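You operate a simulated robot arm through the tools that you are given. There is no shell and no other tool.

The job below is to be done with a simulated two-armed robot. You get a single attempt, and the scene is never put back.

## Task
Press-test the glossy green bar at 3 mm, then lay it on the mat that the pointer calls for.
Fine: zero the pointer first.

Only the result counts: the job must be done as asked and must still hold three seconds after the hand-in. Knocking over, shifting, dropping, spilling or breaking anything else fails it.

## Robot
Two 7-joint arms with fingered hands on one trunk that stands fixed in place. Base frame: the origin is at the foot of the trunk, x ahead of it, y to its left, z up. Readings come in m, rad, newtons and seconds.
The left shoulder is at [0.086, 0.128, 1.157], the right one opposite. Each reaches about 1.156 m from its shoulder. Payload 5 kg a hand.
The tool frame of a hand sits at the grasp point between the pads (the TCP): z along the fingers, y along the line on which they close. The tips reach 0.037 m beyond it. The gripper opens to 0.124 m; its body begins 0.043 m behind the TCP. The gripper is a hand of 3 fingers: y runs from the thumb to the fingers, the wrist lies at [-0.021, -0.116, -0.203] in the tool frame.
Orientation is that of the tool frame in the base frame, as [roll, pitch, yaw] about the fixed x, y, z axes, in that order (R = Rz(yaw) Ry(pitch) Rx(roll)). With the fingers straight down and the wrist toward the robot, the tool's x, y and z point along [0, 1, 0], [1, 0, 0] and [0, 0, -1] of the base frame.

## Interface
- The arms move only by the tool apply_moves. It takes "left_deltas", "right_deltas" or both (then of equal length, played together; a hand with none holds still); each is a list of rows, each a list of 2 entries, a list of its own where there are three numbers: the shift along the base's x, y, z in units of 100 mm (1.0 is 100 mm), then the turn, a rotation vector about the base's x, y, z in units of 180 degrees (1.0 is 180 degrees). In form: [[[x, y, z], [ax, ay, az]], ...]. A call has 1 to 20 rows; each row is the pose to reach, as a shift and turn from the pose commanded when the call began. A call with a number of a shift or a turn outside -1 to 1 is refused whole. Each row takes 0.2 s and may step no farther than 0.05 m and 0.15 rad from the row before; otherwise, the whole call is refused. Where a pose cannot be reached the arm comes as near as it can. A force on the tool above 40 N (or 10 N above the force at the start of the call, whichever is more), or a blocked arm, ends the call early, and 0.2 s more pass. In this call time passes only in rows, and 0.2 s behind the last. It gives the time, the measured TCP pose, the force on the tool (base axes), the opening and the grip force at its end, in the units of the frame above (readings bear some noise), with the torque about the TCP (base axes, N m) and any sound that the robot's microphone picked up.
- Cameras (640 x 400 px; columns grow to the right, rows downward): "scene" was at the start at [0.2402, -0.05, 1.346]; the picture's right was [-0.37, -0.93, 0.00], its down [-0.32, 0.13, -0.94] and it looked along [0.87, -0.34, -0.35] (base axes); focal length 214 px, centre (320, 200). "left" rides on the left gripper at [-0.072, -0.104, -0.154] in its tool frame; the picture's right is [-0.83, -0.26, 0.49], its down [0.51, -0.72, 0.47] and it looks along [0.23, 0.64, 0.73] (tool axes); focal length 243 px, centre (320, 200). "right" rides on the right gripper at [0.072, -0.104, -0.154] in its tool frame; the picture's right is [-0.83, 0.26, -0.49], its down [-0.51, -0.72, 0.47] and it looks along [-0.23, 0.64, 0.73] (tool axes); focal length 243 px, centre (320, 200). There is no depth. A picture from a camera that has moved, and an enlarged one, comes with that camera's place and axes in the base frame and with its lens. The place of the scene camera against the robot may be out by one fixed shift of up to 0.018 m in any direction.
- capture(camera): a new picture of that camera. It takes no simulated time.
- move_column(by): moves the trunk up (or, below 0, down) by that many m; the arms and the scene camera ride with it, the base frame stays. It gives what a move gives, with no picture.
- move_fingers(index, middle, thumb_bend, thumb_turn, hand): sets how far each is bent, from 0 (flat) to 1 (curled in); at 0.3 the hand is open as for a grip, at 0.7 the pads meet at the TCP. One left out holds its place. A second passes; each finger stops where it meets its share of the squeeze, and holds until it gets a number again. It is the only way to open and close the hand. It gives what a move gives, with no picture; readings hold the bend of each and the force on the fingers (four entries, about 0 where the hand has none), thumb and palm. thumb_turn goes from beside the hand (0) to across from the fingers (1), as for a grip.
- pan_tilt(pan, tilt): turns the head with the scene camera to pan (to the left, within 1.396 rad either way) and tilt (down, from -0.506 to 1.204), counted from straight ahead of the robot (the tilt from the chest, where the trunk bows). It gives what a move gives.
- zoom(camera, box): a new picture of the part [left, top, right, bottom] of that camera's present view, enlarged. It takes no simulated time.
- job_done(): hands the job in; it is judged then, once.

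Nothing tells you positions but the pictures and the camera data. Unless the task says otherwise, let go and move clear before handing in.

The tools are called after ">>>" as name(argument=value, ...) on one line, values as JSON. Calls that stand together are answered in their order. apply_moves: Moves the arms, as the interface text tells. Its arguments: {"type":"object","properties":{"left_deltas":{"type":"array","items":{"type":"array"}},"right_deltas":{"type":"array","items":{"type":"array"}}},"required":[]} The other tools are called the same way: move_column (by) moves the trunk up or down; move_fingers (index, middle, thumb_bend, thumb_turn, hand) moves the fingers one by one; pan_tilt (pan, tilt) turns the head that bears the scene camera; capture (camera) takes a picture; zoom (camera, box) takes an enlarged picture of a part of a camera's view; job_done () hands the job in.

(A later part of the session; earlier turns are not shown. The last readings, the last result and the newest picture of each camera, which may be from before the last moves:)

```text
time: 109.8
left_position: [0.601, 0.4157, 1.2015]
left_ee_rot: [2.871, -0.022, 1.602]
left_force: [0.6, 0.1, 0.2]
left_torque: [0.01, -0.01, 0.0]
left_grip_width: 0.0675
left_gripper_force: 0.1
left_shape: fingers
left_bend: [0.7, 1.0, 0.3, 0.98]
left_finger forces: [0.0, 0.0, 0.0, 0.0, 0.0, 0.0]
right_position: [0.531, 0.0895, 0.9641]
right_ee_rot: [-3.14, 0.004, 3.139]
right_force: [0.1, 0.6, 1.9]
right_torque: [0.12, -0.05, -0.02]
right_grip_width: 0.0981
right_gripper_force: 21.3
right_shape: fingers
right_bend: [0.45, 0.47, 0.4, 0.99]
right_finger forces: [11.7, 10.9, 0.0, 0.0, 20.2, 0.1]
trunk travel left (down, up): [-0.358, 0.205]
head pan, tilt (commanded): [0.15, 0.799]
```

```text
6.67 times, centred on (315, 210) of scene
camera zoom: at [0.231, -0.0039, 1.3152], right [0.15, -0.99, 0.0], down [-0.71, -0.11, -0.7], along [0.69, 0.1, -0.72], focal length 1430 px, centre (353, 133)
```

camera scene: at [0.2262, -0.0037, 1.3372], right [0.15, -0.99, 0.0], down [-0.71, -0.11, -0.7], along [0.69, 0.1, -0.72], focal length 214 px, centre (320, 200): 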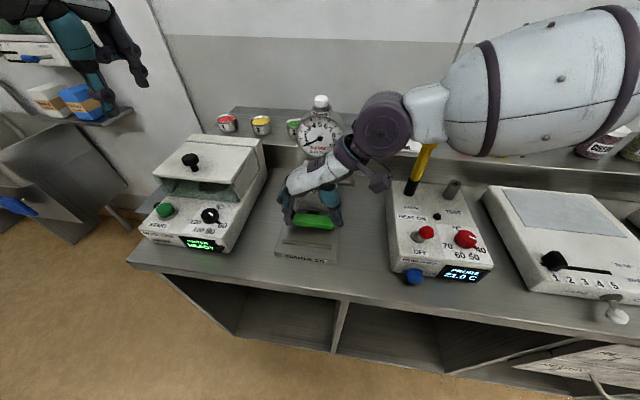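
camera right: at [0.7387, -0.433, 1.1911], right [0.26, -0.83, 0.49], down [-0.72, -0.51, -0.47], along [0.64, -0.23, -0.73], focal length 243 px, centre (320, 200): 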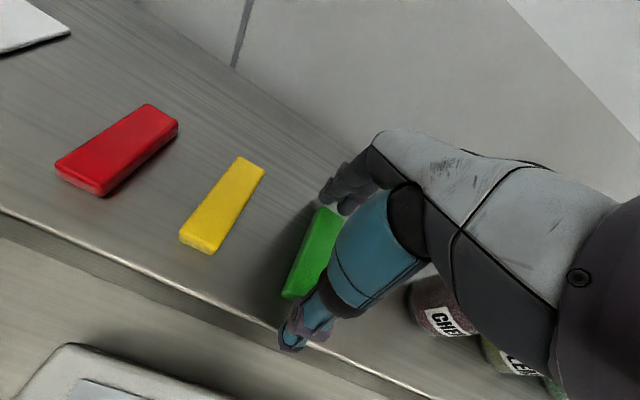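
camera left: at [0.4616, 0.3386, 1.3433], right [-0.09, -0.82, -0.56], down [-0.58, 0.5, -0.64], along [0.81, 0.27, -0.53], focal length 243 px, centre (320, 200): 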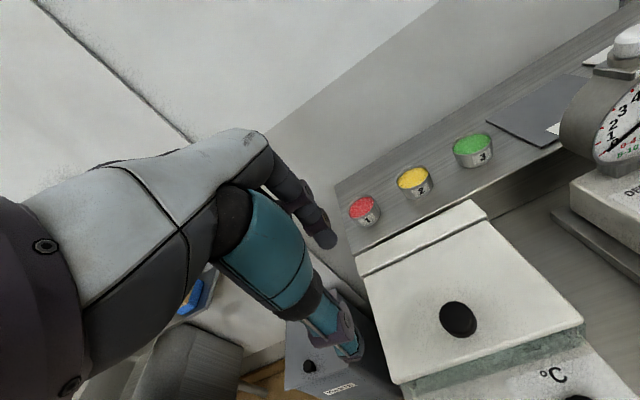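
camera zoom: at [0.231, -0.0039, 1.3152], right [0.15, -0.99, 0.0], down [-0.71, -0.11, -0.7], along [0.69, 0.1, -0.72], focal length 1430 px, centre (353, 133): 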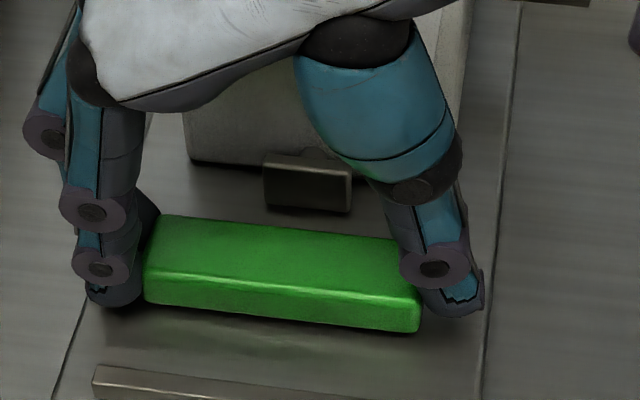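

>>> move_fingers(hand="right", index=0.38, middle=0.38, thumb_bend=0.34)

>>> zoom(camera="scene", box=[280, 180, 350, 240])

```text
time: 110.8
left_position: [0.6008, 0.4171, 1.2017]
left_ee_rot: [2.873, -0.023, 1.601]
left_force: [-0.2, -0.5, 0.6]
left_torque: [0.03, -0.02, -0.02]
left_grip_width: 0.0675
left_gripper_force: 0.0
left_shape: fingers
left_bend: [0.7, 1.0, 0.3, 0.98]
left_finger forces: [0.0, 0.0, 0.0, 0.1, 0.1, 0.1]
right_position: [0.5327, 0.0887, 0.9648]
right_ee_rot: [-3.14, 0.002, 3.141]
right_force: [0.4, -0.1, 0.7]
right_torque: [0.02, 0.01, -0.01]
right_grip_width: 0.1101
right_gripper_force: 0.0
right_shape: fingers
right_bend: [0.38, 0.38, 0.34, 0.98]
right_finger forces: [0.1, 0.0, 0.1, 0.0, 0.0, 0.0]
trunk travel left (down, up): [-0.358, 0.205]
head pan, tilt (commanded): [0.15, 0.799]
```

```text
6.67 times, centred on (315, 210) of scene
camera zoom: at [0.2313, -0.0038, 1.3151], right [0.15, -0.99, 0.0], down [-0.71, -0.11, -0.7], along [0.69, 0.1, -0.72], focal length 1430 px, centre (353, 133)
```

zoom: 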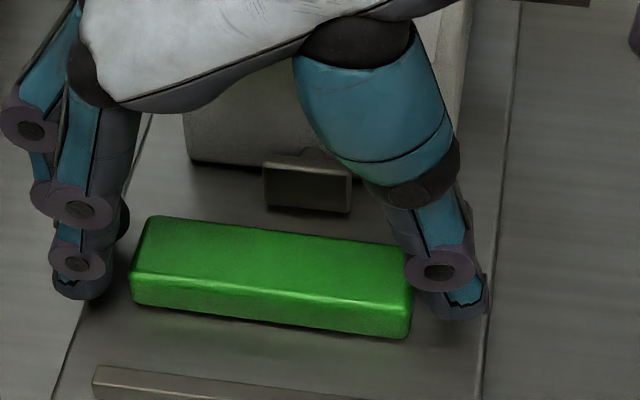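

The bar is down on the plate. I lift the hand straight up and view the arrangement.

>>> apply_moves(right_deltas=[[[0, 0, 0.15], [0, 0, 0]], [[0, 0, 0.5], [0, 0, 0]], [[0, 0, 0.9], [0, 0, 0]]])

>>> apply_moves(right_deltas=[[[0, -0.2, 0.4], [0, 0, 0]], [[0, -0.5, 0.7], [0, 0, 0]], [[0, -0.9, 0.9], [0, 0, 0]]])

>>> zoom(camera="scene", box=[265, 150, 365, 270])

>>> capture(camera="scene")

```text
time: 111.7
left_position: [0.5996, 0.4173, 1.2028]
left_ee_rot: [2.87, -0.021, 1.603]
left_force: [-0.2, -0.1, -0.3]
left_torque: [0.0, -0.01, 0.02]
left_grip_width: 0.0676
left_gripper_force: 0.1
left_shape: fingers
left_bend: [0.7, 1.0, 0.3, 0.98]
left_finger forces: [0.0, 0.1, 0.0, 0.1, 0.0, 0.0]
right_position: [0.531, 0.088, 1.0558]
right_ee_rot: [-3.14, 0.005, -3.141]
right_force: [-0.8, 0.4, -0.7]
right_torque: [0.0, -0.03, 0.02]
right_grip_width: 0.1103
right_gripper_force: 0.1
right_shape: fingers
right_bend: [0.38, 0.38, 0.34, 0.98]
right_finger forces: [0.1, 0.1, 0.0, 0.0, 0.1, 0.0]
trunk travel left (down, up): [-0.358, 0.205]
head pan, tilt (commanded): [0.15, 0.799]
```

```text
time: 112.5
left_position: [0.6014, 0.4148, 1.203]
left_ee_rot: [2.872, -0.024, 1.601]
left_force: [-0.5, -0.3, 1.1]
left_torque: [0.0, 0.04, 0.06]
left_grip_width: 0.0676
left_gripper_force: 0.1
left_shape: fingers
left_bend: [0.7, 1.0, 0.3, 0.98]
left_finger forces: [0.0, 0.1, 0.0, 0.0, 0.0, 0.1]
right_position: [0.5322, -0.004, 1.1439]
right_ee_rot: [3.141, 0.002, 3.142]
right_force: [-0.6, -1.5, 0.5]
right_torque: [0.05, -0.01, -0.03]
right_grip_width: 0.1105
right_gripper_force: 0.1
right_shape: fingers
right_bend: [0.38, 0.38, 0.34, 0.98]
right_finger forces: [0.0, 0.0, 0.0, 0.0, 0.0, 0.0]
trunk travel left (down, up): [-0.358, 0.205]
head pan, tilt (commanded): [0.15, 0.799]
```

```text
3.33 times, centred on (315, 210) of scene
camera zoom: at [0.2308, -0.0057, 1.3152], right [0.15, -0.99, 0.0], down [-0.71, -0.11, -0.7], along [0.69, 0.11, -0.72], focal length 715 px, centre (337, 167)
```

zoom: 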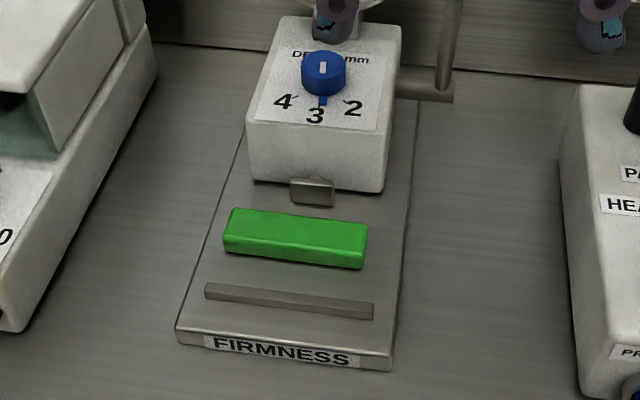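

```text
taken
camera scene: at [0.2308, -0.0057, 1.3152], right [0.15, -0.99, 0.0], down [-0.71, -0.11, -0.7], along [0.69, 0.11, -0.72], focal length 214 px, centre (320, 200)
```

scene: 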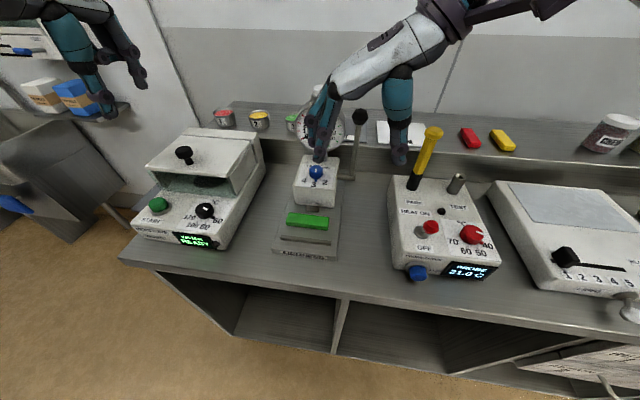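

The bar lies crosswise between plunger and rib, well centred. Next I operate the lever with the right hand: I narrow the grip and slide it around the black lever knob.

>>> move_fingers(hand="right", index=0.48, middle=0.48, thumb_bend=0.48)

>>> apply_moves(right_deltas=[[[0.25, -0.02, 0], [0, 0, 0]], [[0.5, -0.04, 0], [0, 0, 0]]])

>>> pan_tilt(pan=0.0, tilt=0.5)

>>> capture(camera="scene")

>>> zoom(camera="scene", box=[240, 90, 400, 210])

```text
time: 113.5
left_position: [0.6008, 0.4174, 1.2027]
left_ee_rot: [2.873, -0.023, 1.602]
left_force: [0.1, -0.2, 1.4]
left_torque: [0.03, -0.01, -0.02]
left_grip_width: 0.0677
left_gripper_force: 0.0
left_shape: fingers
left_bend: [0.7, 1.0, 0.3, 0.98]
left_finger forces: [0.1, 0.0, 0.0, 0.0, 0.1, 0.0]
right_position: [0.5336, -0.0012, 1.1431]
right_ee_rot: [-3.14, 0.002, 3.14]
right_force: [-0.7, 0.6, -0.1]
right_torque: [-0.01, 0.01, -0.02]
right_grip_width: 0.0744
right_gripper_force: 0.1
right_shape: fingers
right_bend: [0.48, 0.48, 0.48, 1.0]
right_finger forces: [0.0, 0.1, 0.0, 0.0, 0.0, 0.0]
trunk travel left (down, up): [-0.358, 0.205]
head pan, tilt (commanded): [0.15, 0.799]
```

```text
time: 114.0
left_position: [0.6012, 0.4162, 1.2018]
left_ee_rot: [2.872, -0.022, 1.601]
left_force: [-0.3, -0.9, 0.8]
left_torque: [0.0, 0.01, -0.01]
left_grip_width: 0.0675
left_gripper_force: 0.1
left_shape: fingers
left_bend: [0.7, 1.0, 0.3, 0.98]
left_finger forces: [0.0, 0.1, 0.0, 0.0, 0.1, 0.1]
right_position: [0.5832, -0.0045, 1.1438]
right_ee_rot: [-3.139, 0.002, -3.14]
right_force: [0.7, -0.6, 0.5]
right_torque: [0.01, 0.02, 0.01]
right_grip_width: 0.0744
right_gripper_force: 0.0
right_shape: fingers
right_bend: [0.48, 0.48, 0.48, 1.0]
right_finger forces: [0.0, 0.0, 0.1, 0.0, 0.0, 0.1]
trunk travel left (down, up): [-0.358, 0.205]
head pan, tilt (commanded): [0.15, 0.799]
```

```text
time: 114.8
left_position: [0.6019, 0.4169, 1.2016]
left_ee_rot: [2.871, -0.023, 1.6]
left_force: [1.1, 0.2, 0.4]
left_torque: [0.01, 0.01, 0.03]
left_grip_width: 0.0673
left_gripper_force: 0.1
left_shape: fingers
left_bend: [0.7, 1.0, 0.3, 0.98]
left_finger forces: [0.0, 0.0, 0.0, 0.1, 0.0, 0.0]
right_position: [0.5833, -0.0062, 1.1455]
right_ee_rot: [-3.14, 0.002, 3.141]
right_force: [0.7, 0.1, 0.2]
right_torque: [-0.01, 0.01, -0.02]
right_grip_width: 0.0743
right_gripper_force: 0.0
right_shape: fingers
right_bend: [0.48, 0.48, 0.48, 1.0]
right_finger forces: [0.0, 0.0, 0.0, 0.1, 0.1, 0.0]
trunk travel left (down, up): [-0.358, 0.205]
head pan, tilt (commanded): [0.0, 0.499]
```

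```text
taken
camera scene: at [0.2424, -0.0158, 1.341], right [0.0, -1.0, 0.0], down [-0.48, 0.0, -0.88], along [0.88, 0.0, -0.48], focal length 214 px, centre (320, 200)
```

scene: 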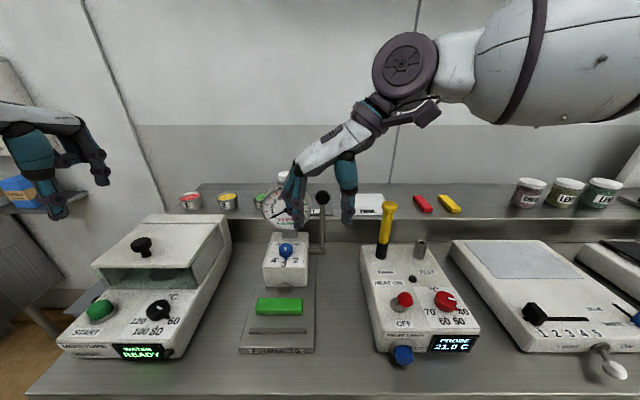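

```text
3.33 times, centred on (320, 150) of scene
camera zoom: at [0.2424, -0.0158, 1.341], right [0.0, -1.0, 0.0], down [-0.48, 0.0, -0.88], along [0.88, 0.0, -0.48], focal length 715 px, centre (320, 367)
```

zoom: 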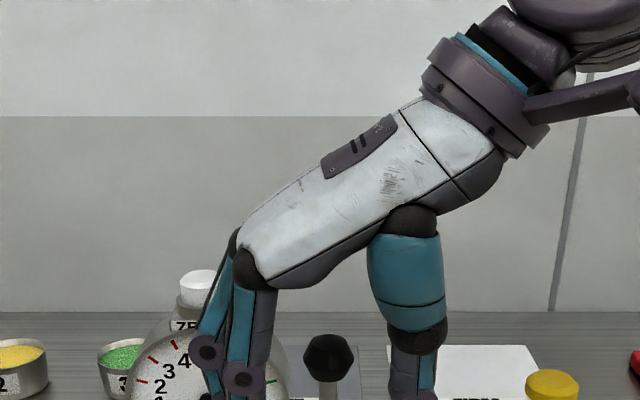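

The knob sits centred between thumb and fingers in the view. I advance until it lies at the grasp point.

>>> apply_moves(right_deltas=[[[0.3, -0.02, -0.04], [0, 0, 0]], [[0.54, -0.02, -0.08], [0, 0, 0]]])

>>> zoom(camera="scene", box=[260, 130, 380, 250])

```text
time: 115.5
left_position: [0.6024, 0.4168, 1.2013]
left_ee_rot: [2.873, -0.023, 1.602]
left_force: [-0.4, -0.7, 0.0]
left_torque: [0.03, 0.0, 0.01]
left_grip_width: 0.0675
left_gripper_force: 0.0
left_shape: fingers
left_bend: [0.7, 1.0, 0.3, 0.98]
left_finger forces: [0.0, 0.1, 0.1, 0.0, 0.1, 0.0]
right_position: [0.6378, -0.0078, 1.136]
right_ee_rot: [-3.139, 0.001, 3.141]
right_force: [-0.7, 0.2, -0.3]
right_torque: [0.01, 0.02, -0.02]
right_grip_width: 0.0742
right_gripper_force: 0.2
right_shape: fingers
right_bend: [0.48, 0.48, 0.48, 1.0]
right_finger forces: [0.0, 0.0, 0.0, 0.1, 0.0, 0.0]
trunk travel left (down, up): [-0.358, 0.205]
head pan, tilt (commanded): [0.0, 0.499]
```

```text
3.33 times, centred on (320, 190) of scene
camera zoom: at [0.2434, -0.0157, 1.3408], right [0.0, -1.0, 0.0], down [-0.48, 0.0, -0.88], along [0.88, 0.0, -0.48], focal length 715 px, centre (320, 233)
```

zoom: 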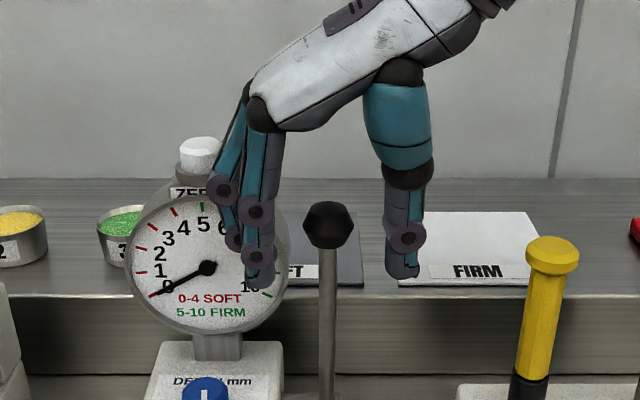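

>>> move_fingers(hand="right", index=0.7, middle=0.7, thumb_bend=0.7)

>>> zoom(camera="scene", box=[260, 130, 380, 250])

```text
time: 116.5
left_position: [0.602, 0.4161, 1.2012]
left_ee_rot: [2.873, -0.023, 1.6]
left_force: [-0.1, 0.3, -0.4]
left_torque: [0.02, 0.01, -0.02]
left_grip_width: 0.0675
left_gripper_force: 0.0
left_shape: fingers
left_bend: [0.7, 1.0, 0.3, 0.98]
left_finger forces: [0.0, 0.0, 0.0, 0.0, 0.0, 0.0]
right_position: [0.6372, -0.0069, 1.1372]
right_ee_rot: [-3.139, 0.001, 3.14]
right_force: [-1.9, -1.6, 0.2]
right_torque: [0.01, -0.03, -0.04]
right_grip_width: 0.0157
right_gripper_force: 5.2
right_shape: fingers
right_bend: [0.67, 0.69, 0.67, 1.0]
right_finger forces: [4.0, 0.8, 0.0, 0.0, 5.7, 0.1]
trunk travel left (down, up): [-0.358, 0.205]
head pan, tilt (commanded): [0.0, 0.499]
```

```text
3.33 times, centred on (320, 190) of scene
camera zoom: at [0.2423, -0.0159, 1.3411], right [0.0, -1.0, 0.0], down [-0.48, 0.0, -0.88], along [0.88, 0.0, -0.48], focal length 715 px, centre (320, 233)
```

zoom: 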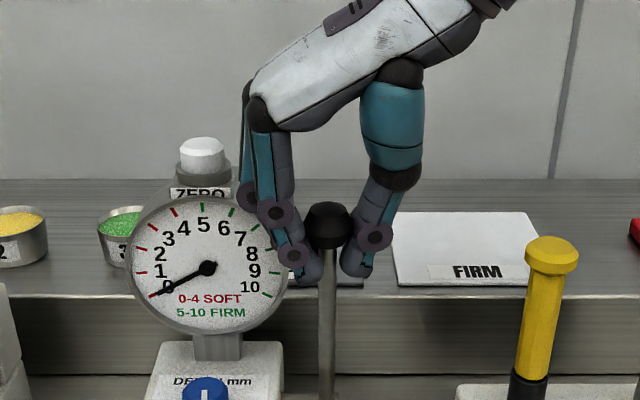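

The fingertips now close around the lever shaft just under its knob. I pull it toward the robot along its arc, a bit at a time.

>>> apply_moves(right_deltas=[[[-0.16, 0, -0.03], [0, 0, 0]], [[-0.315, 0, -0.087], [0, 0, 0]]])

>>> zoom(camera="scene", box=[220, 140, 400, 340])

```text
time: 117.0
left_position: [0.6021, 0.4164, 1.2009]
left_ee_rot: [2.872, -0.022, 1.603]
left_force: [0.0, -0.5, 0.5]
left_torque: [-0.02, 0.01, 0.04]
left_grip_width: 0.0674
left_gripper_force: 0.0
left_shape: fingers
left_bend: [0.7, 1.0, 0.3, 0.98]
left_finger forces: [0.1, 0.1, 0.0, 0.0, 0.1, 0.0]
right_position: [0.6062, -0.0062, 1.128]
right_ee_rot: [-3.14, 0.002, 3.14]
right_force: [3.5, -1.3, -1.2]
right_torque: [0.1, -0.39, -0.03]
right_grip_width: 0.0164
right_gripper_force: 10.6
right_shape: fingers
right_bend: [0.67, 0.69, 0.67, 1.0]
right_finger forces: [5.2, 9.3, 0.0, 0.0, 6.7, 0.0]
trunk travel left (down, up): [-0.358, 0.205]
head pan, tilt (commanded): [0.0, 0.499]
```

```text
2.00 times, centred on (310, 240) of scene
camera zoom: at [0.2434, -0.0159, 1.3409], right [0.0, -1.0, 0.0], down [-0.48, 0.0, -0.88], along [0.88, 0.0, -0.48], focal length 429 px, centre (340, 120)
```

zoom: 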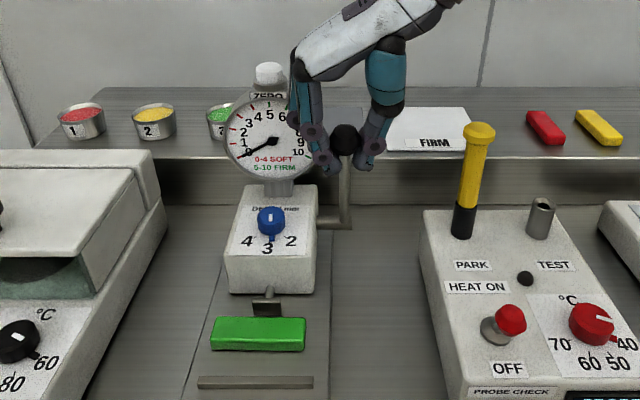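

The lever follows with about 3.5 N and the plunger is advancing to the bar. I keep pulling.

>>> apply_moves(right_deltas=[[[-0.15, 0, -0.065], [0, 0, 0]], [[-0.291, 0, -0.143], [0, 0, 0]]])

>>> zoom(camera="scene", box=[220, 140, 400, 340])

```text
time: 117.7
left_position: [0.6027, 0.4168, 1.2007]
left_ee_rot: [2.872, -0.022, 1.6]
left_force: [0.4, -0.3, -0.2]
left_torque: [0.0, -0.01, -0.01]
left_grip_width: 0.0677
left_gripper_force: 0.1
left_shape: fingers
left_bend: [0.7, 1.0, 0.3, 0.98]
left_finger forces: [0.0, 0.0, 0.0, 0.1, 0.1, 0.0]
right_position: [0.5764, -0.0066, 1.1125]
right_ee_rot: [3.141, 0.0, 3.141]
right_force: [4.9, 4.3, -1.5]
right_torque: [0.16, -0.26, 0.0]
right_grip_width: 0.0169
right_gripper_force: 8.8
right_shape: fingers
right_bend: [0.67, 0.67, 0.67, 1.0]
right_finger forces: [4.7, 6.2, 0.0, 0.0, 5.9, 0.0]
trunk travel left (down, up): [-0.358, 0.205]
head pan, tilt (commanded): [0.0, 0.499]
```

```text
2.00 times, centred on (310, 240) of scene
camera zoom: at [0.2435, -0.0155, 1.3409], right [0.0, -1.0, 0.0], down [-0.48, 0.0, -0.88], along [0.88, 0.0, -0.48], focal length 429 px, centre (340, 120)
```

zoom: 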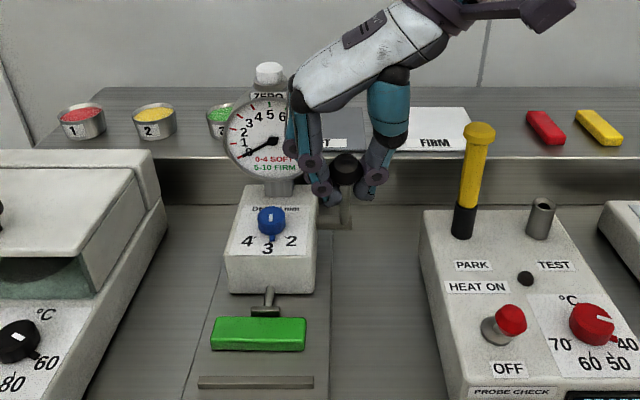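

>>> apply_moves(right_deltas=[[[-0.13, 0, -0.09], [0, 0, 0]], [[-0.262, 0, -0.193], [0, 0, 0]]])

>>> zoom(camera="scene", box=[220, 140, 400, 340])

```text
time: 118.2
left_position: [0.6014, 0.4169, 1.2018]
left_ee_rot: [2.872, -0.022, 1.602]
left_force: [-0.8, -0.1, -0.9]
left_torque: [-0.02, -0.01, 0.0]
left_grip_width: 0.0676
left_gripper_force: 0.1
left_shape: fingers
left_bend: [0.7, 1.0, 0.3, 0.98]
left_finger forces: [0.0, 0.0, 0.1, 0.0, 0.0, 0.1]
right_position: [0.5515, -0.0068, 1.0936]
right_ee_rot: [-3.14, 0.001, 3.139]
right_force: [4.0, 2.0, -0.1]
right_torque: [0.08, -0.06, 0.08]
right_grip_width: 0.0169
right_gripper_force: 6.1
right_shape: fingers
right_bend: [0.67, 0.67, 0.67, 1.0]
right_finger forces: [3.4, 3.2, 0.0, 0.1, 5.4, 0.0]
trunk travel left (down, up): [-0.358, 0.205]
head pan, tilt (commanded): [0.0, 0.499]
```

```text
2.00 times, centred on (310, 240) of scene
camera zoom: at [0.2433, -0.0156, 1.3409], right [0.0, -1.0, 0.0], down [-0.48, 0.0, -0.88], along [0.88, 0.0, -0.48], focal length 429 px, centre (340, 120)
```

zoom: 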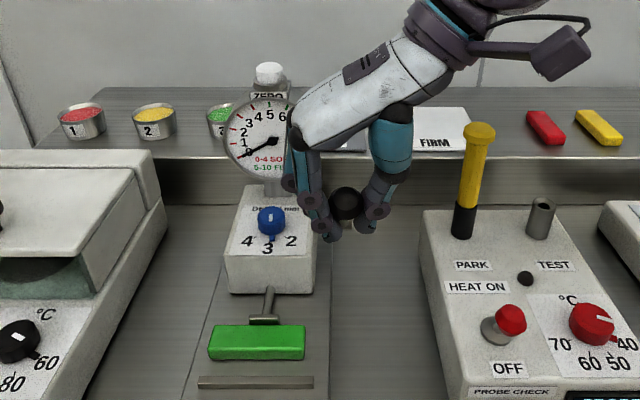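

The plunger pushes the bar toward the rib evenly. I continue the pull.

>>> apply_moves(right_deltas=[[[-0.11, 0, -0.11], [0, 0, 0]], [[-0.223, 0, -0.234], [0, 0, 0]]])

>>> zoom(camera="scene", box=[220, 140, 400, 340])

```text
time: 118.8
left_position: [0.6014, 0.4167, 1.2022]
left_ee_rot: [2.871, -0.022, 1.603]
left_force: [1.1, -0.1, 0.0]
left_torque: [-0.01, 0.03, -0.02]
left_grip_width: 0.0675
left_gripper_force: 0.1
left_shape: fingers
left_bend: [0.7, 1.0, 0.3, 0.98]
left_finger forces: [0.0, 0.1, 0.0, 0.0, 0.1, 0.0]
right_position: [0.5277, -0.0085, 1.0697]
right_ee_rot: [-3.141, 0.002, 3.139]
right_force: [0.2, 0.2, 0.9]
right_torque: [0.0, 0.03, -0.02]
right_grip_width: 0.0077
right_gripper_force: 0.0
right_shape: fingers
right_bend: [0.7, 0.7, 0.7, 1.0]
right_finger forces: [0.1, 0.0, 0.0, 0.0, 0.1, 0.1]
trunk travel left (down, up): [-0.358, 0.205]
head pan, tilt (commanded): [0.0, 0.499]
```

```text
2.00 times, centred on (310, 240) of scene
camera zoom: at [0.2425, -0.0157, 1.3411], right [0.0, -1.0, 0.0], down [-0.48, 0.0, -0.88], along [0.88, 0.0, -0.48], focal length 429 px, centre (340, 120)
```

zoom: 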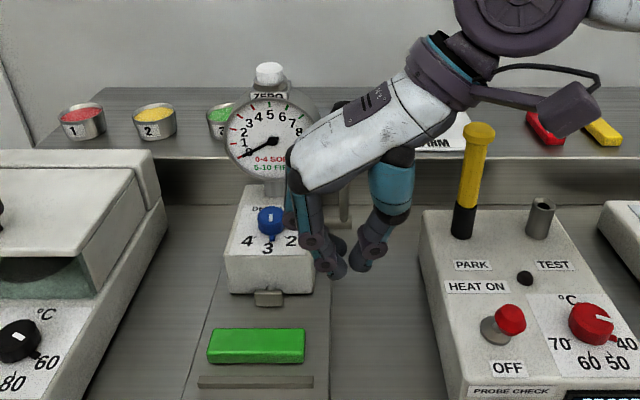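

The lever slipped out and sprang back, because my hand stayed vertical while the lever tilted; the pointer still reads 0 and the bar is now closer to the rib. I'll re-grip harder and tilt the hand along with the lever this time. First I open, rise and pre-tilt.

>>> move_fingers(hand="right", index=0.48, middle=0.48, thumb_bend=0.48)

>>> apply_moves(right_deltas=[[[0.0, 0, 0.3], [0, 0, 0]], [[0.0, 0, 0.55], [0, -0.03, 0]], [[0.2, 0, 0.7], [0, -0.0628, 0]], [[0.5, 0, 0.7], [0, -0.0628, 0]]])

>>> zoom(camera="scene", box=[240, 130, 400, 330])

```text
time: 119.8
left_position: [0.602, 0.4175, 1.2022]
left_ee_rot: [2.873, -0.021, 1.601]
left_force: [0.5, 1.2, 1.0]
left_torque: [-0.01, 0.01, 0.0]
left_grip_width: 0.0675
left_gripper_force: 0.0
left_shape: fingers
left_bend: [0.7, 1.0, 0.3, 0.98]
left_finger forces: [0.0, 0.0, 0.0, 0.0, 0.0, 0.1]
right_position: [0.5265, -0.0067, 1.0703]
right_ee_rot: [-3.14, 0.002, 3.138]
right_force: [-0.3, 0.0, 0.5]
right_torque: [0.0, 0.01, 0.02]
right_grip_width: 0.0731
right_gripper_force: 0.0
right_shape: fingers
right_bend: [0.48, 0.48, 0.48, 1.0]
right_finger forces: [0.0, 0.0, 0.0, 0.1, 0.0, 0.0]
trunk travel left (down, up): [-0.358, 0.205]
head pan, tilt (commanded): [0.0, 0.499]
```

```text
time: 120.8
left_position: [0.6024, 0.4157, 1.2003]
left_ee_rot: [2.874, -0.023, 1.6]
left_force: [-0.5, -1.5, -0.9]
left_torque: [0.0, -0.01, 0.04]
left_grip_width: 0.0675
left_gripper_force: 0.0
left_shape: fingers
left_bend: [0.7, 1.0, 0.3, 0.98]
left_finger forces: [0.0, 0.0, 0.0, 0.0, 0.0, 0.0]
right_position: [0.5787, -0.0064, 1.1401]
right_ee_rot: [-3.141, 0.196, -3.141]
right_force: [-0.2, -0.2, -0.7]
right_torque: [0.0, 0.07, 0.01]
right_grip_width: 0.0733
right_gripper_force: 0.2
right_shape: fingers
right_bend: [0.48, 0.48, 0.48, 1.0]
right_finger forces: [0.0, 0.0, 0.1, 0.1, 0.0, 0.1]
trunk travel left (down, up): [-0.358, 0.205]
head pan, tilt (commanded): [0.0, 0.499]
```

```text
2.00 times, centred on (320, 230) of scene
camera zoom: at [0.2448, -0.0158, 1.3405], right [0.0, -1.0, 0.0], down [-0.48, 0.0, -0.88], along [0.88, 0.0, -0.48], focal length 429 px, centre (320, 140)
```

zoom: 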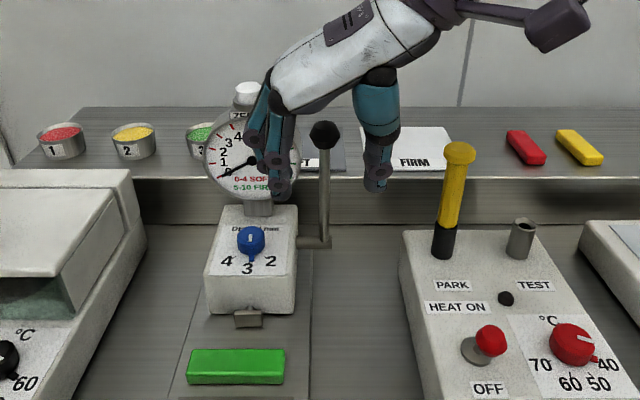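

>>> apply_moves(right_deltas=[[[0.3, -0.02, -0.05], [0, 0, 0]], [[0.59, -0.02, -0.12], [0, 0, 0]]])

>>> move_fingers(hand="right", index=0.85, middle=0.85, thumb_bend=0.85)

>>> zoom(camera="scene", box=[260, 130, 380, 250])

```text
time: 121.5
left_position: [0.6032, 0.4169, 1.2006]
left_ee_rot: [2.875, -0.02, 1.6]
left_force: [0.4, 0.3, -0.4]
left_torque: [0.0, 0.01, -0.02]
left_grip_width: 0.0678
left_gripper_force: 0.0
left_shape: fingers
left_bend: [0.7, 1.0, 0.3, 0.98]
left_finger forces: [0.0, 0.0, 0.1, 0.0, 0.1, 0.0]
right_position: [0.6387, -0.0092, 1.1275]
right_ee_rot: [-3.14, 0.197, 3.14]
right_force: [-0.1, 0.0, 0.7]
right_torque: [-0.03, 0.0, 0.0]
right_grip_width: 0.0732
right_gripper_force: 0.1
right_shape: fingers
right_bend: [0.48, 0.48, 0.48, 1.0]
right_finger forces: [0.1, 0.1, 0.0, 0.0, 0.0, 0.0]
trunk travel left (down, up): [-0.358, 0.205]
head pan, tilt (commanded): [0.0, 0.499]
```

```text
time: 122.5
left_position: [0.6019, 0.4162, 1.2011]
left_ee_rot: [2.873, -0.021, 1.602]
left_force: [-0.9, 0.6, 0.1]
left_torque: [0.04, -0.04, -0.02]
left_grip_width: 0.0674
left_gripper_force: 0.2
left_shape: fingers
left_bend: [0.7, 1.0, 0.3, 0.98]
left_finger forces: [0.0, 0.0, 0.0, 0.0, 0.0, 0.1]
right_position: [0.639, -0.0118, 1.1259]
right_ee_rot: [-3.14, 0.198, 3.14]
right_force: [-1.5, -7.8, -13.5]
right_torque: [-0.28, 0.44, 0.04]
right_grip_width: 0.008
right_gripper_force: 32.3
right_shape: fingers
right_bend: [0.72, 0.79, 0.73, 1.0]
right_finger forces: [18.4, 18.3, 0.0, 0.1, 27.0, 0.0]
trunk travel left (down, up): [-0.358, 0.205]
head pan, tilt (commanded): [0.0, 0.499]
```

```text
3.33 times, centred on (320, 190) of scene
camera zoom: at [0.2438, -0.0167, 1.3407], right [0.0, -1.0, 0.0], down [-0.48, 0.0, -0.88], along [0.88, 0.0, -0.48], focal length 715 px, centre (320, 233)
```

zoom: 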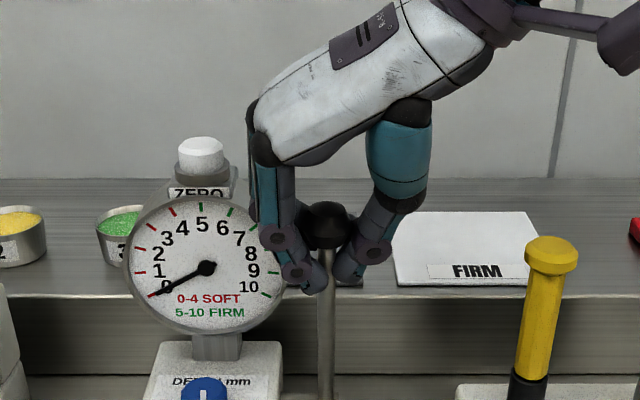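

The grip under the knob is firm now. I pull along the lever's arc while tilting the hand with it.

>>> apply_moves(right_deltas=[[[-0.12, 0, -0.03], [0, -0.0222, 0]], [[-0.24, 0, -0.066], [0, -0.0444, 0]], [[-0.355, 0, -0.113], [0, -0.0667, 0]], [[-0.469, 0, -0.164], [0, -0.0889, 0]], [[-0.577, 0, -0.227], [0, -0.1111, 0]], [[-0.682, 0, -0.294], [0, -0.1333, 0]]])

>>> zoom(camera="scene", box=[220, 140, 400, 340])

```text
time: 123.8
left_position: [0.6045, 0.4161, 1.2006]
left_ee_rot: [2.874, -0.022, 1.6]
left_force: [0.3, -0.4, -0.8]
left_torque: [0.02, -0.05, -0.03]
left_grip_width: 0.0675
left_gripper_force: 0.1
left_shape: fingers
left_bend: [0.7, 1.0, 0.3, 0.98]
left_finger forces: [0.0, 0.1, 0.0, 0.1, 0.0, 0.1]
right_position: [0.5708, -0.0101, 1.0975]
right_ee_rot: [3.14, 0.615, 3.139]
right_force: [7.6, -8.1, -11.7]
right_torque: [-0.26, 0.36, -0.14]
right_grip_width: 0.0079
right_gripper_force: 28.9
right_shape: fingers
right_bend: [0.72, 0.8, 0.73, 1.0]
right_finger forces: [15.4, 17.3, 0.0, 0.0, 25.4, 0.0]
trunk travel left (down, up): [-0.358, 0.205]
head pan, tilt (commanded): [0.0, 0.499]
```

```text
2.00 times, centred on (310, 240) of scene
camera zoom: at [0.2451, -0.017, 1.3405], right [0.0, -1.0, 0.0], down [-0.48, 0.0, -0.88], along [0.88, 0.0, -0.48], focal length 429 px, centre (340, 120)
```

zoom: 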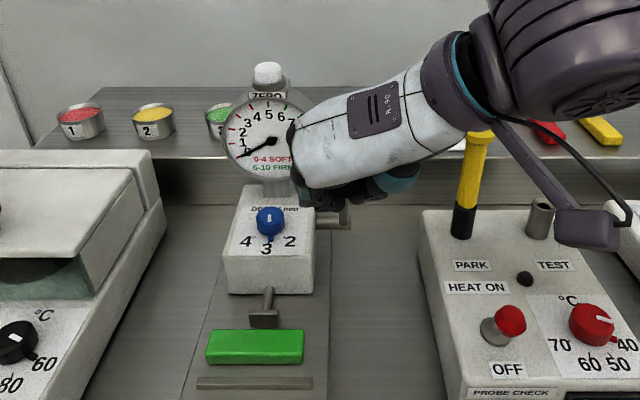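

>>> apply_moves(right_deltas=[[[-0.1, 0, -0.075], [0, -0.0222, 0]], [[-0.192, 0, -0.157], [0, -0.0444, 0]], [[-0.28, 0, -0.245], [0, -0.0667, 0]], [[-0.361, 0, -0.34], [0, -0.0889, 0]]])

>>> zoom(camera="scene", box=[220, 140, 400, 340])

```text
time: 125.0
left_position: [0.5967, 0.4124, 1.2056]
left_ee_rot: [2.867, -0.024, 1.602]
left_force: [0.5, -0.2, 0.1]
left_torque: [0.02, -0.02, 0.05]
left_grip_width: 0.0676
left_gripper_force: 0.0
left_shape: fingers
left_bend: [0.7, 1.0, 0.3, 0.98]
left_finger forces: [0.0, 0.1, 0.0, 0.1, 0.0, 0.0]
right_position: [0.5645, -0.0027, 1.0749]
right_ee_rot: [3.133, 0.904, 3.133]
right_force: [-15.9, -27.5, 17.3]
right_torque: [-0.61, 0.53, -0.51]
right_grip_width: 0.0075
right_gripper_force: 35.6
right_shape: fingers
right_bend: [0.73, 0.82, 0.73, 0.99]
right_finger forces: [14.9, 17.2, 0.0, 0.1, 39.1, 0.0]
right hand out of reach, approached as far as the arm can: row 3, 4
trunk travel left (down, up): [-0.358, 0.205]
head pan, tilt (commanded): [0.0, 0.499]
stopped in row 4 (right hand): the force on the tool passed its limit at 56 N (the readings are from after the stop); the commanded pose is now the measured one
```

```text
2.00 times, centred on (310, 240) of scene
camera zoom: at [0.2373, -0.0202, 1.3422], right [0.0, -1.0, 0.0], down [-0.48, 0.0, -0.88], along [0.88, 0.0, -0.48], focal length 429 px, centre (340, 120)
```

zoom: 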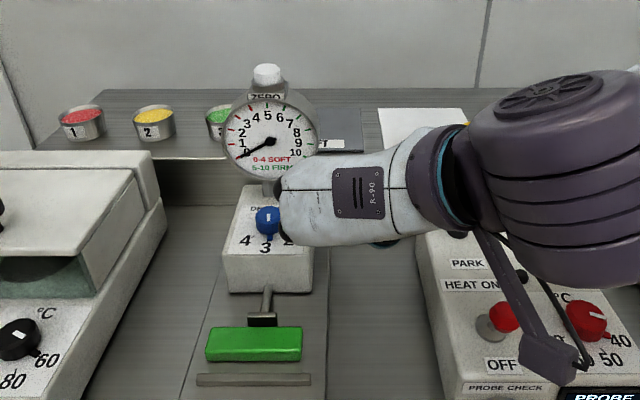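

The arm ran out of range while tilting (force spiked on the lever). I reverse along the same arc to let the lever return gently; next I'll pull with the hand nearly upright, following the arc of the grip point itself.

>>> apply_moves(right_deltas=[[[-0.02, -0.02, 0.07], [0, 0.0347, 0]], [[-0.035, -0.04, 0.14], [0, 0.0694, 0]], [[0.063, -0.07, 0.217], [0, 0.0917, 0]], [[0.17, -0.07, 0.285], [0, 0.114, 0]], [[0.276, -0.07, 0.347], [0, 0.1362, 0]], [[0.39, -0.07, 0.398], [0, 0.1584, 0]], [[0.505, -0.07, 0.445], [0, 0.1805, 0]], [[0.625, -0.07, 0.48], [0, 0.2028, 0]], [[0.745, -0.07, 0.511], [0, 0.225, 0]]])

>>> capture(camera="scene")

>>> zoom(camera="scene", box=[220, 140, 400, 340])

```text
time: 127.0
left_position: [0.6007, 0.4155, 1.2029]
left_ee_rot: [2.871, -0.025, 1.602]
left_force: [-0.8, -0.3, 0.0]
left_torque: [-0.01, 0.02, -0.01]
left_grip_width: 0.0678
left_gripper_force: 0.1
left_shape: fingers
left_bend: [0.7, 1.0, 0.3, 0.98]
left_finger forces: [0.0, 0.1, 0.0, 0.1, 0.1, 0.0]
right_position: [0.6379, -0.0078, 1.1206]
right_ee_rot: [-3.14, 0.185, -3.14]
right_force: [-23.6, -13.2, -35.7]
right_torque: [-0.43, 0.69, 0.12]
right_grip_width: 0.0028
right_gripper_force: 24.0
right_shape: fingers
right_bend: [0.72, 0.81, 0.74, 0.99]
right_finger forces: [20.0, 6.5, 0.0, 0.1, 21.1, 0.1]
trunk travel left (down, up): [-0.358, 0.205]
head pan, tilt (commanded): [0.0, 0.499]
```

```text
taken
camera scene: at [0.2415, -0.0177, 1.3411], right [0.0, -1.0, 0.0], down [-0.48, 0.0, -0.88], along [0.88, 0.0, -0.48], focal length 214 px, centre (320, 200)
```

scene: 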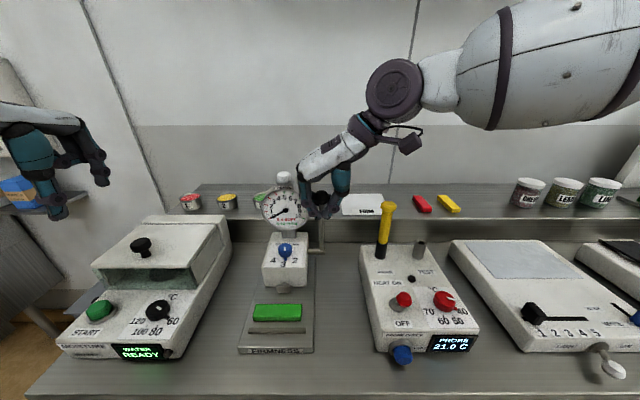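

```text
2.00 times, centred on (310, 240) of scene
camera zoom: at [0.2415, -0.0177, 1.3411], right [0.0, -1.0, 0.0], down [-0.48, 0.0, -0.88], along [0.88, 0.0, -0.48], focal length 429 px, centre (340, 120)
```

zoom: 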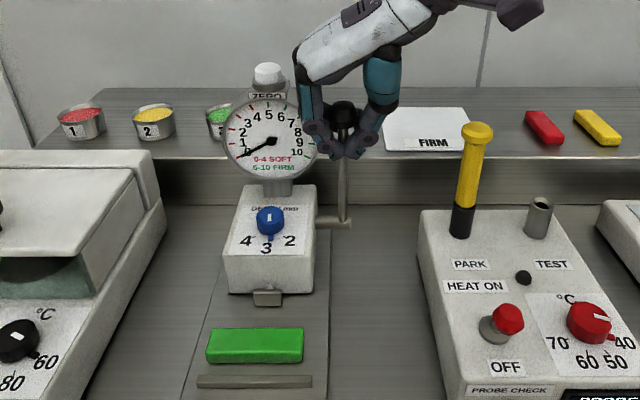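

>>> move_fingers(hand="right", index=0.48, middle=0.48, thumb_bend=0.48)

>>> zoom(camera="scene", box=[260, 130, 380, 250])

```text
time: 128.0
left_position: [0.6011, 0.4163, 1.2017]
left_ee_rot: [2.874, -0.022, 1.601]
left_force: [-0.2, -0.2, -0.3]
left_torque: [0.0, 0.01, -0.02]
left_grip_width: 0.0674
left_gripper_force: 0.1
left_shape: fingers
left_bend: [0.7, 1.0, 0.3, 0.98]
left_finger forces: [0.1, 0.0, 0.1, 0.1, 0.1, 0.0]
right_position: [0.6431, -0.0048, 1.1226]
right_ee_rot: [3.139, 0.193, 3.14]
right_force: [0.4, 0.1, 0.4]
right_torque: [0.01, -0.02, 0.0]
right_grip_width: 0.0731
right_gripper_force: 0.1
right_shape: fingers
right_bend: [0.48, 0.48, 0.48, 1.0]
right_finger forces: [0.0, 0.1, 0.0, 0.0, 0.0, 0.1]
trunk travel left (down, up): [-0.358, 0.205]
head pan, tilt (commanded): [0.0, 0.499]
```

```text
3.33 times, centred on (320, 190) of scene
camera zoom: at [0.2426, -0.0159, 1.3411], right [0.0, -1.0, 0.0], down [-0.48, 0.0, -0.88], along [0.88, 0.0, -0.48], focal length 715 px, centre (320, 233)
```

zoom: 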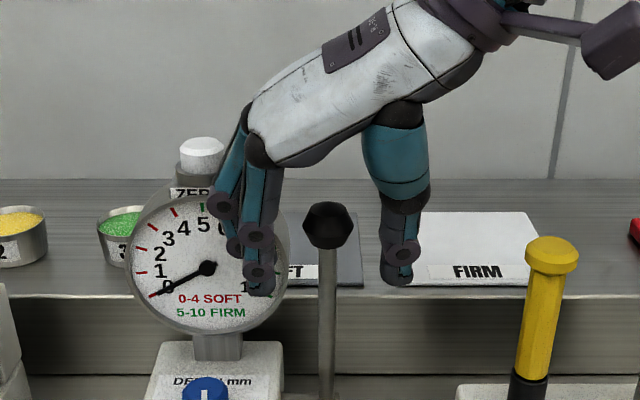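

The lever is back at rest. I re-grip under the knob and now pull with the hand's tilt fixed, following the contact point's arc.

>>> apply_moves(right_deltas=[[[-0.04, -0.04, 0.03], [0, 0, 0]]])

>>> move_fingers(hand="right", index=0.8, middle=0.8, thumb_bend=0.8)

>>> apply_moves(right_deltas=[[[-0.105, 0, -0.026], [0, 0, 0]], [[-0.207, 0, -0.056], [0, 0, 0]], [[-0.306, 0, -0.096], [0, 0, 0]], [[-0.404, 0, -0.141], [0, 0, 0]], [[-0.496, 0, -0.194], [0, 0, 0]], [[-0.587, 0, -0.252], [0, 0, 0]]])

>>> zoom(camera="scene", box=[220, 140, 400, 340])

```text
time: 128.4
left_position: [0.601, 0.4167, 1.2011]
left_ee_rot: [2.871, -0.022, 1.603]
left_force: [-0.4, -0.6, 0.3]
left_torque: [0.06, -0.01, 0.01]
left_grip_width: 0.0673
left_gripper_force: 0.0
left_shape: fingers
left_bend: [0.7, 1.0, 0.3, 0.98]
left_finger forces: [0.0, 0.1, 0.1, 0.0, 0.0, 0.1]
right_position: [0.6379, -0.0095, 1.1267]
right_ee_rot: [3.141, 0.192, 3.139]
right_force: [0.8, 1.1, -0.3]
right_torque: [0.0, -0.03, -0.01]
right_grip_width: 0.0729
right_gripper_force: 0.1
right_shape: fingers
right_bend: [0.48, 0.48, 0.48, 1.0]
right_finger forces: [0.1, 0.0, 0.0, 0.0, 0.0, 0.0]
trunk travel left (down, up): [-0.358, 0.205]
head pan, tilt (commanded): [0.0, 0.499]
```

```text
time: 129.4
left_position: [0.6025, 0.4175, 1.2006]
left_ee_rot: [2.873, -0.022, 1.603]
left_force: [0.1, -0.4, -0.1]
left_torque: [0.01, 0.0, -0.01]
left_grip_width: 0.0676
left_gripper_force: 0.0
left_shape: fingers
left_bend: [0.7, 1.0, 0.3, 0.98]
left_finger forces: [0.0, 0.1, 0.0, 0.1, 0.0, 0.0]
right_position: [0.6405, -0.0099, 1.1262]
right_ee_rot: [3.14, 0.191, 3.141]
right_force: [2.7, -4.4, -9.0]
right_torque: [-0.11, 0.03, -0.01]
right_grip_width: 0.0109
right_gripper_force: 17.3
right_shape: fingers
right_bend: [0.71, 0.79, 0.72, 1.0]
right_finger forces: [11.5, 4.7, 0.0, 0.1, 18.1, 0.1]
trunk travel left (down, up): [-0.358, 0.205]
head pan, tilt (commanded): [0.0, 0.499]
```

```text
time: 130.8
left_position: [0.6027, 0.4168, 1.2007]
left_ee_rot: [2.873, -0.021, 1.601]
left_force: [0.0, 0.2, -0.6]
left_torque: [0.04, 0.0, -0.04]
left_grip_width: 0.0674
left_gripper_force: 0.1
left_shape: fingers
left_bend: [0.7, 1.0, 0.3, 0.98]
left_finger forces: [0.0, 0.1, 0.0, 0.1, 0.0, 0.0]
right_position: [0.5821, -0.0103, 1.0999]
right_ee_rot: [3.141, 0.19, 3.141]
right_force: [6.2, -1.0, -5.4]
right_torque: [-0.38, -0.14, -0.27]
right_grip_width: 0.0036
right_gripper_force: 13.6
right_shape: fingers
right_bend: [0.72, 0.8, 0.73, 1.0]
right_finger forces: [11.9, 3.1, 0.0, 0.1, 11.9, 0.0]
trunk travel left (down, up): [-0.358, 0.205]
head pan, tilt (commanded): [0.0, 0.499]
```

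```text
2.00 times, centred on (310, 240) of scene
camera zoom: at [0.244, -0.0161, 1.3408], right [0.0, -1.0, 0.0], down [-0.48, 0.0, -0.88], along [0.88, 0.0, -0.48], focal length 429 px, centre (340, 120)
```

zoom: 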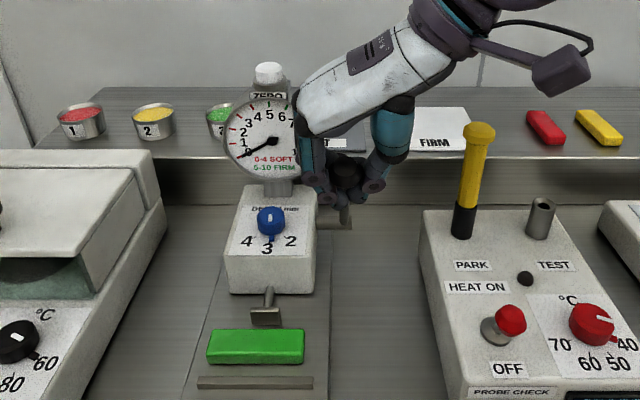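

>>> apply_moves(right_deltas=[[[-0.085, 0, -0.067], [0, 0, 0]], [[-0.166, 0, -0.136], [0, 0, 0]], [[-0.24, 0, -0.213], [0, 0, 0]], [[-0.311, 0, -0.293], [0, 0, 0]]])

>>> zoom(camera="scene", box=[220, 140, 400, 340])

```text
time: 131.8
left_position: [0.6023, 0.4166, 1.2021]
left_ee_rot: [2.872, -0.021, 1.601]
left_force: [0.1, 0.3, -0.6]
left_torque: [0.0, 0.02, -0.02]
left_grip_width: 0.0675
left_gripper_force: 0.1
left_shape: fingers
left_bend: [0.7, 1.0, 0.3, 0.98]
left_finger forces: [0.1, 0.0, 0.0, 0.1, 0.1, 0.0]
right_position: [0.5486, -0.0094, 1.0721]
right_ee_rot: [3.141, 0.192, -3.141]
right_force: [5.1, 1.6, 2.1]
right_torque: [-0.12, -0.38, -0.03]
right_grip_width: 0.0022
right_gripper_force: 23.3
right_shape: fingers
right_bend: [0.72, 0.81, 0.74, 1.0]
right_finger forces: [10.6, 20.8, 0.0, 0.1, 15.3, 0.1]
trunk travel left (down, up): [-0.358, 0.205]
head pan, tilt (commanded): [0.0, 0.499]
```

```text
2.00 times, centred on (310, 240) of scene
camera zoom: at [0.2433, -0.0156, 1.341], right [0.0, -1.0, 0.0], down [-0.48, 0.0, -0.88], along [0.88, 0.0, -0.48], focal length 429 px, centre (340, 120)
```

zoom: 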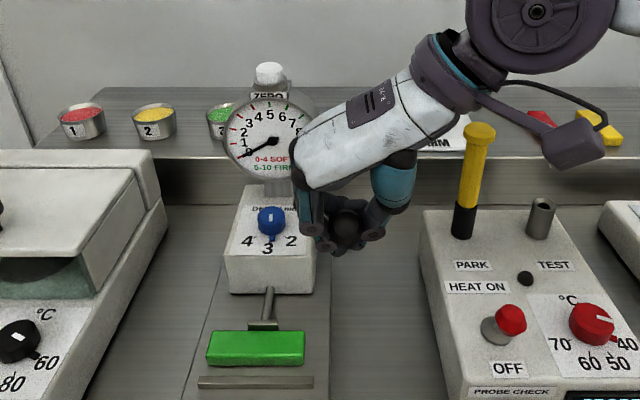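

The lever keeps following and the plunger is pushing the bar home. I continue downward along the arc.

>>> apply_moves(right_deltas=[[[-0.064, 0, -0.086], [0, 0, 0]], [[-0.122, 0, -0.176], [0, 0, 0]], [[-0.174, 0, -0.27], [0, 0, 0]], [[-0.218, 0, -0.368], [0, 0, 0]]])

>>> zoom(camera="scene", box=[220, 140, 400, 340])

```text
time: 132.8
left_position: [0.5999, 0.4165, 1.202]
left_ee_rot: [2.871, -0.021, 1.6]
left_force: [0.2, -0.1, -0.2]
left_torque: [0.02, 0.03, 0.0]
left_grip_width: 0.0675
left_gripper_force: 0.2
left_shape: fingers
left_bend: [0.7, 1.0, 0.3, 0.98]
left_finger forces: [0.1, 0.0, 0.0, 0.0, 0.1, 0.1]
right_position: [0.532, -0.0092, 1.0436]
right_ee_rot: [3.128, 0.203, 3.135]
right_force: [-0.3, -2.4, 15.9]
right_torque: [-0.06, -0.25, 0.02]
right_grip_width: 0.0014
right_gripper_force: 24.2
right_shape: fingers
right_bend: [0.72, 0.81, 0.74, 1.0]
right_finger forces: [5.3, 22.9, 0.1, 0.0, 20.2, 0.0]
trunk travel left (down, up): [-0.358, 0.205]
head pan, tilt (commanded): [0.0, 0.499]
stopped in row 4 (right hand): the force on the tool passed its limit at 48 N (the readings are from after the stop); the commanded pose is now the measured one
```

```text
2.00 times, centred on (310, 240) of scene
camera zoom: at [0.2415, -0.0164, 1.3413], right [0.0, -1.0, 0.0], down [-0.48, 0.0, -0.88], along [0.88, 0.0, -0.48], focal length 429 px, centre (340, 120)
```

zoom: 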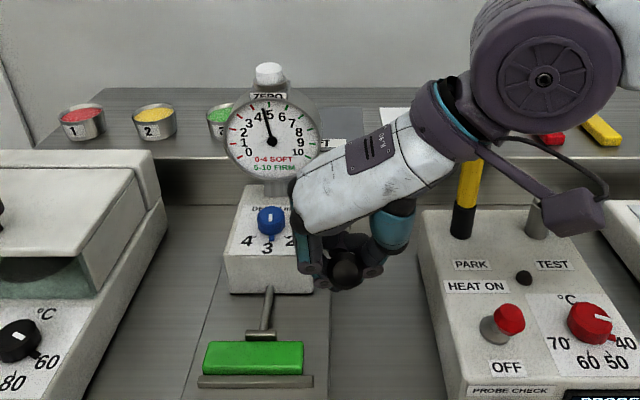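

The bar is against the rib, the lever met resistance and the pointer has jumped up. I read the dial closely.

>>> zoom(camera="scene", box=[265, 165, 325, 225])

>>> zoom(camera="scene", box=[260, 270, 330, 345])

```text
6.67 times, centred on (295, 195) of scene
camera zoom: at [0.2415, -0.0164, 1.3413], right [0.0, -1.0, 0.0], down [-0.48, 0.0, -0.88], along [0.88, 0.0, -0.48], focal length 1430 px, centre (487, 233)
```

zoom: 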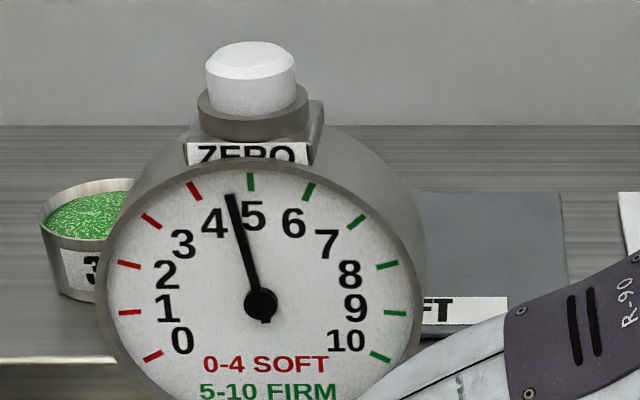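

```text
5.33 times, centred on (295, 308) of scene
camera zoom: at [0.2415, -0.0164, 1.3413], right [0.0, -1.0, 0.0], down [-0.48, 0.0, -0.88], along [0.88, 0.0, -0.48], focal length 1144 px, centre (453, -373)
```

zoom: 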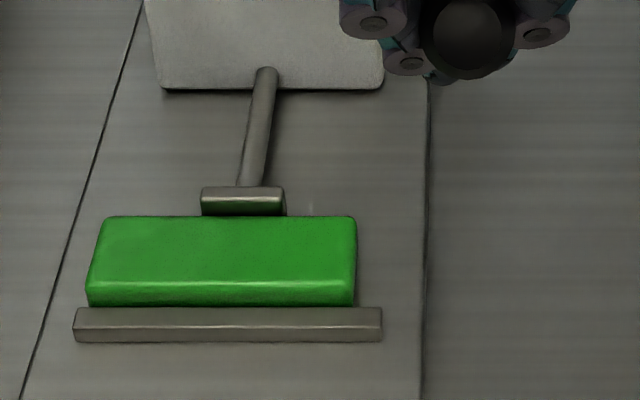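

>>> apply_moves(right_deltas=[[[0, 0, 0], [0, 0, 0]], [[0, 0, 0], [0, 0, 0]]])

>>> zoom(camera="scene", box=[265, 165, 325, 225])

```text
time: 133.4
left_position: [0.6003, 0.4166, 1.2021]
left_ee_rot: [2.872, -0.02, 1.601]
left_force: [-0.3, -0.5, -0.4]
left_torque: [-0.05, -0.04, 0.01]
left_grip_width: 0.0672
left_gripper_force: 0.0
left_shape: fingers
left_bend: [0.7, 1.0, 0.3, 0.98]
left_finger forces: [0.1, 0.0, 0.0, 0.0, 0.0, 0.0]
right_position: [0.5316, -0.0072, 1.0441]
right_ee_rot: [3.131, 0.208, 3.135]
right_force: [5.7, -2.2, 22.7]
right_torque: [0.0, -0.31, -0.02]
right_grip_width: 0.0012
right_gripper_force: 27.9
right_shape: fingers
right_bend: [0.72, 0.81, 0.74, 1.0]
right_finger forces: [4.9, 30.6, 0.0, 0.0, 20.4, 0.0]
trunk travel left (down, up): [-0.358, 0.205]
head pan, tilt (commanded): [0.0, 0.499]
```

```text
6.67 times, centred on (295, 195) of scene
camera zoom: at [0.2415, -0.016, 1.3414], right [0.0, -1.0, 0.0], down [-0.48, 0.0, -0.88], along [0.88, 0.0, -0.48], focal length 1430 px, centre (487, 233)
```

zoom: 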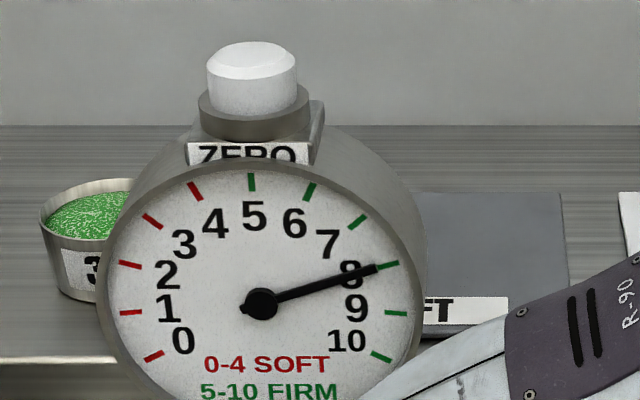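

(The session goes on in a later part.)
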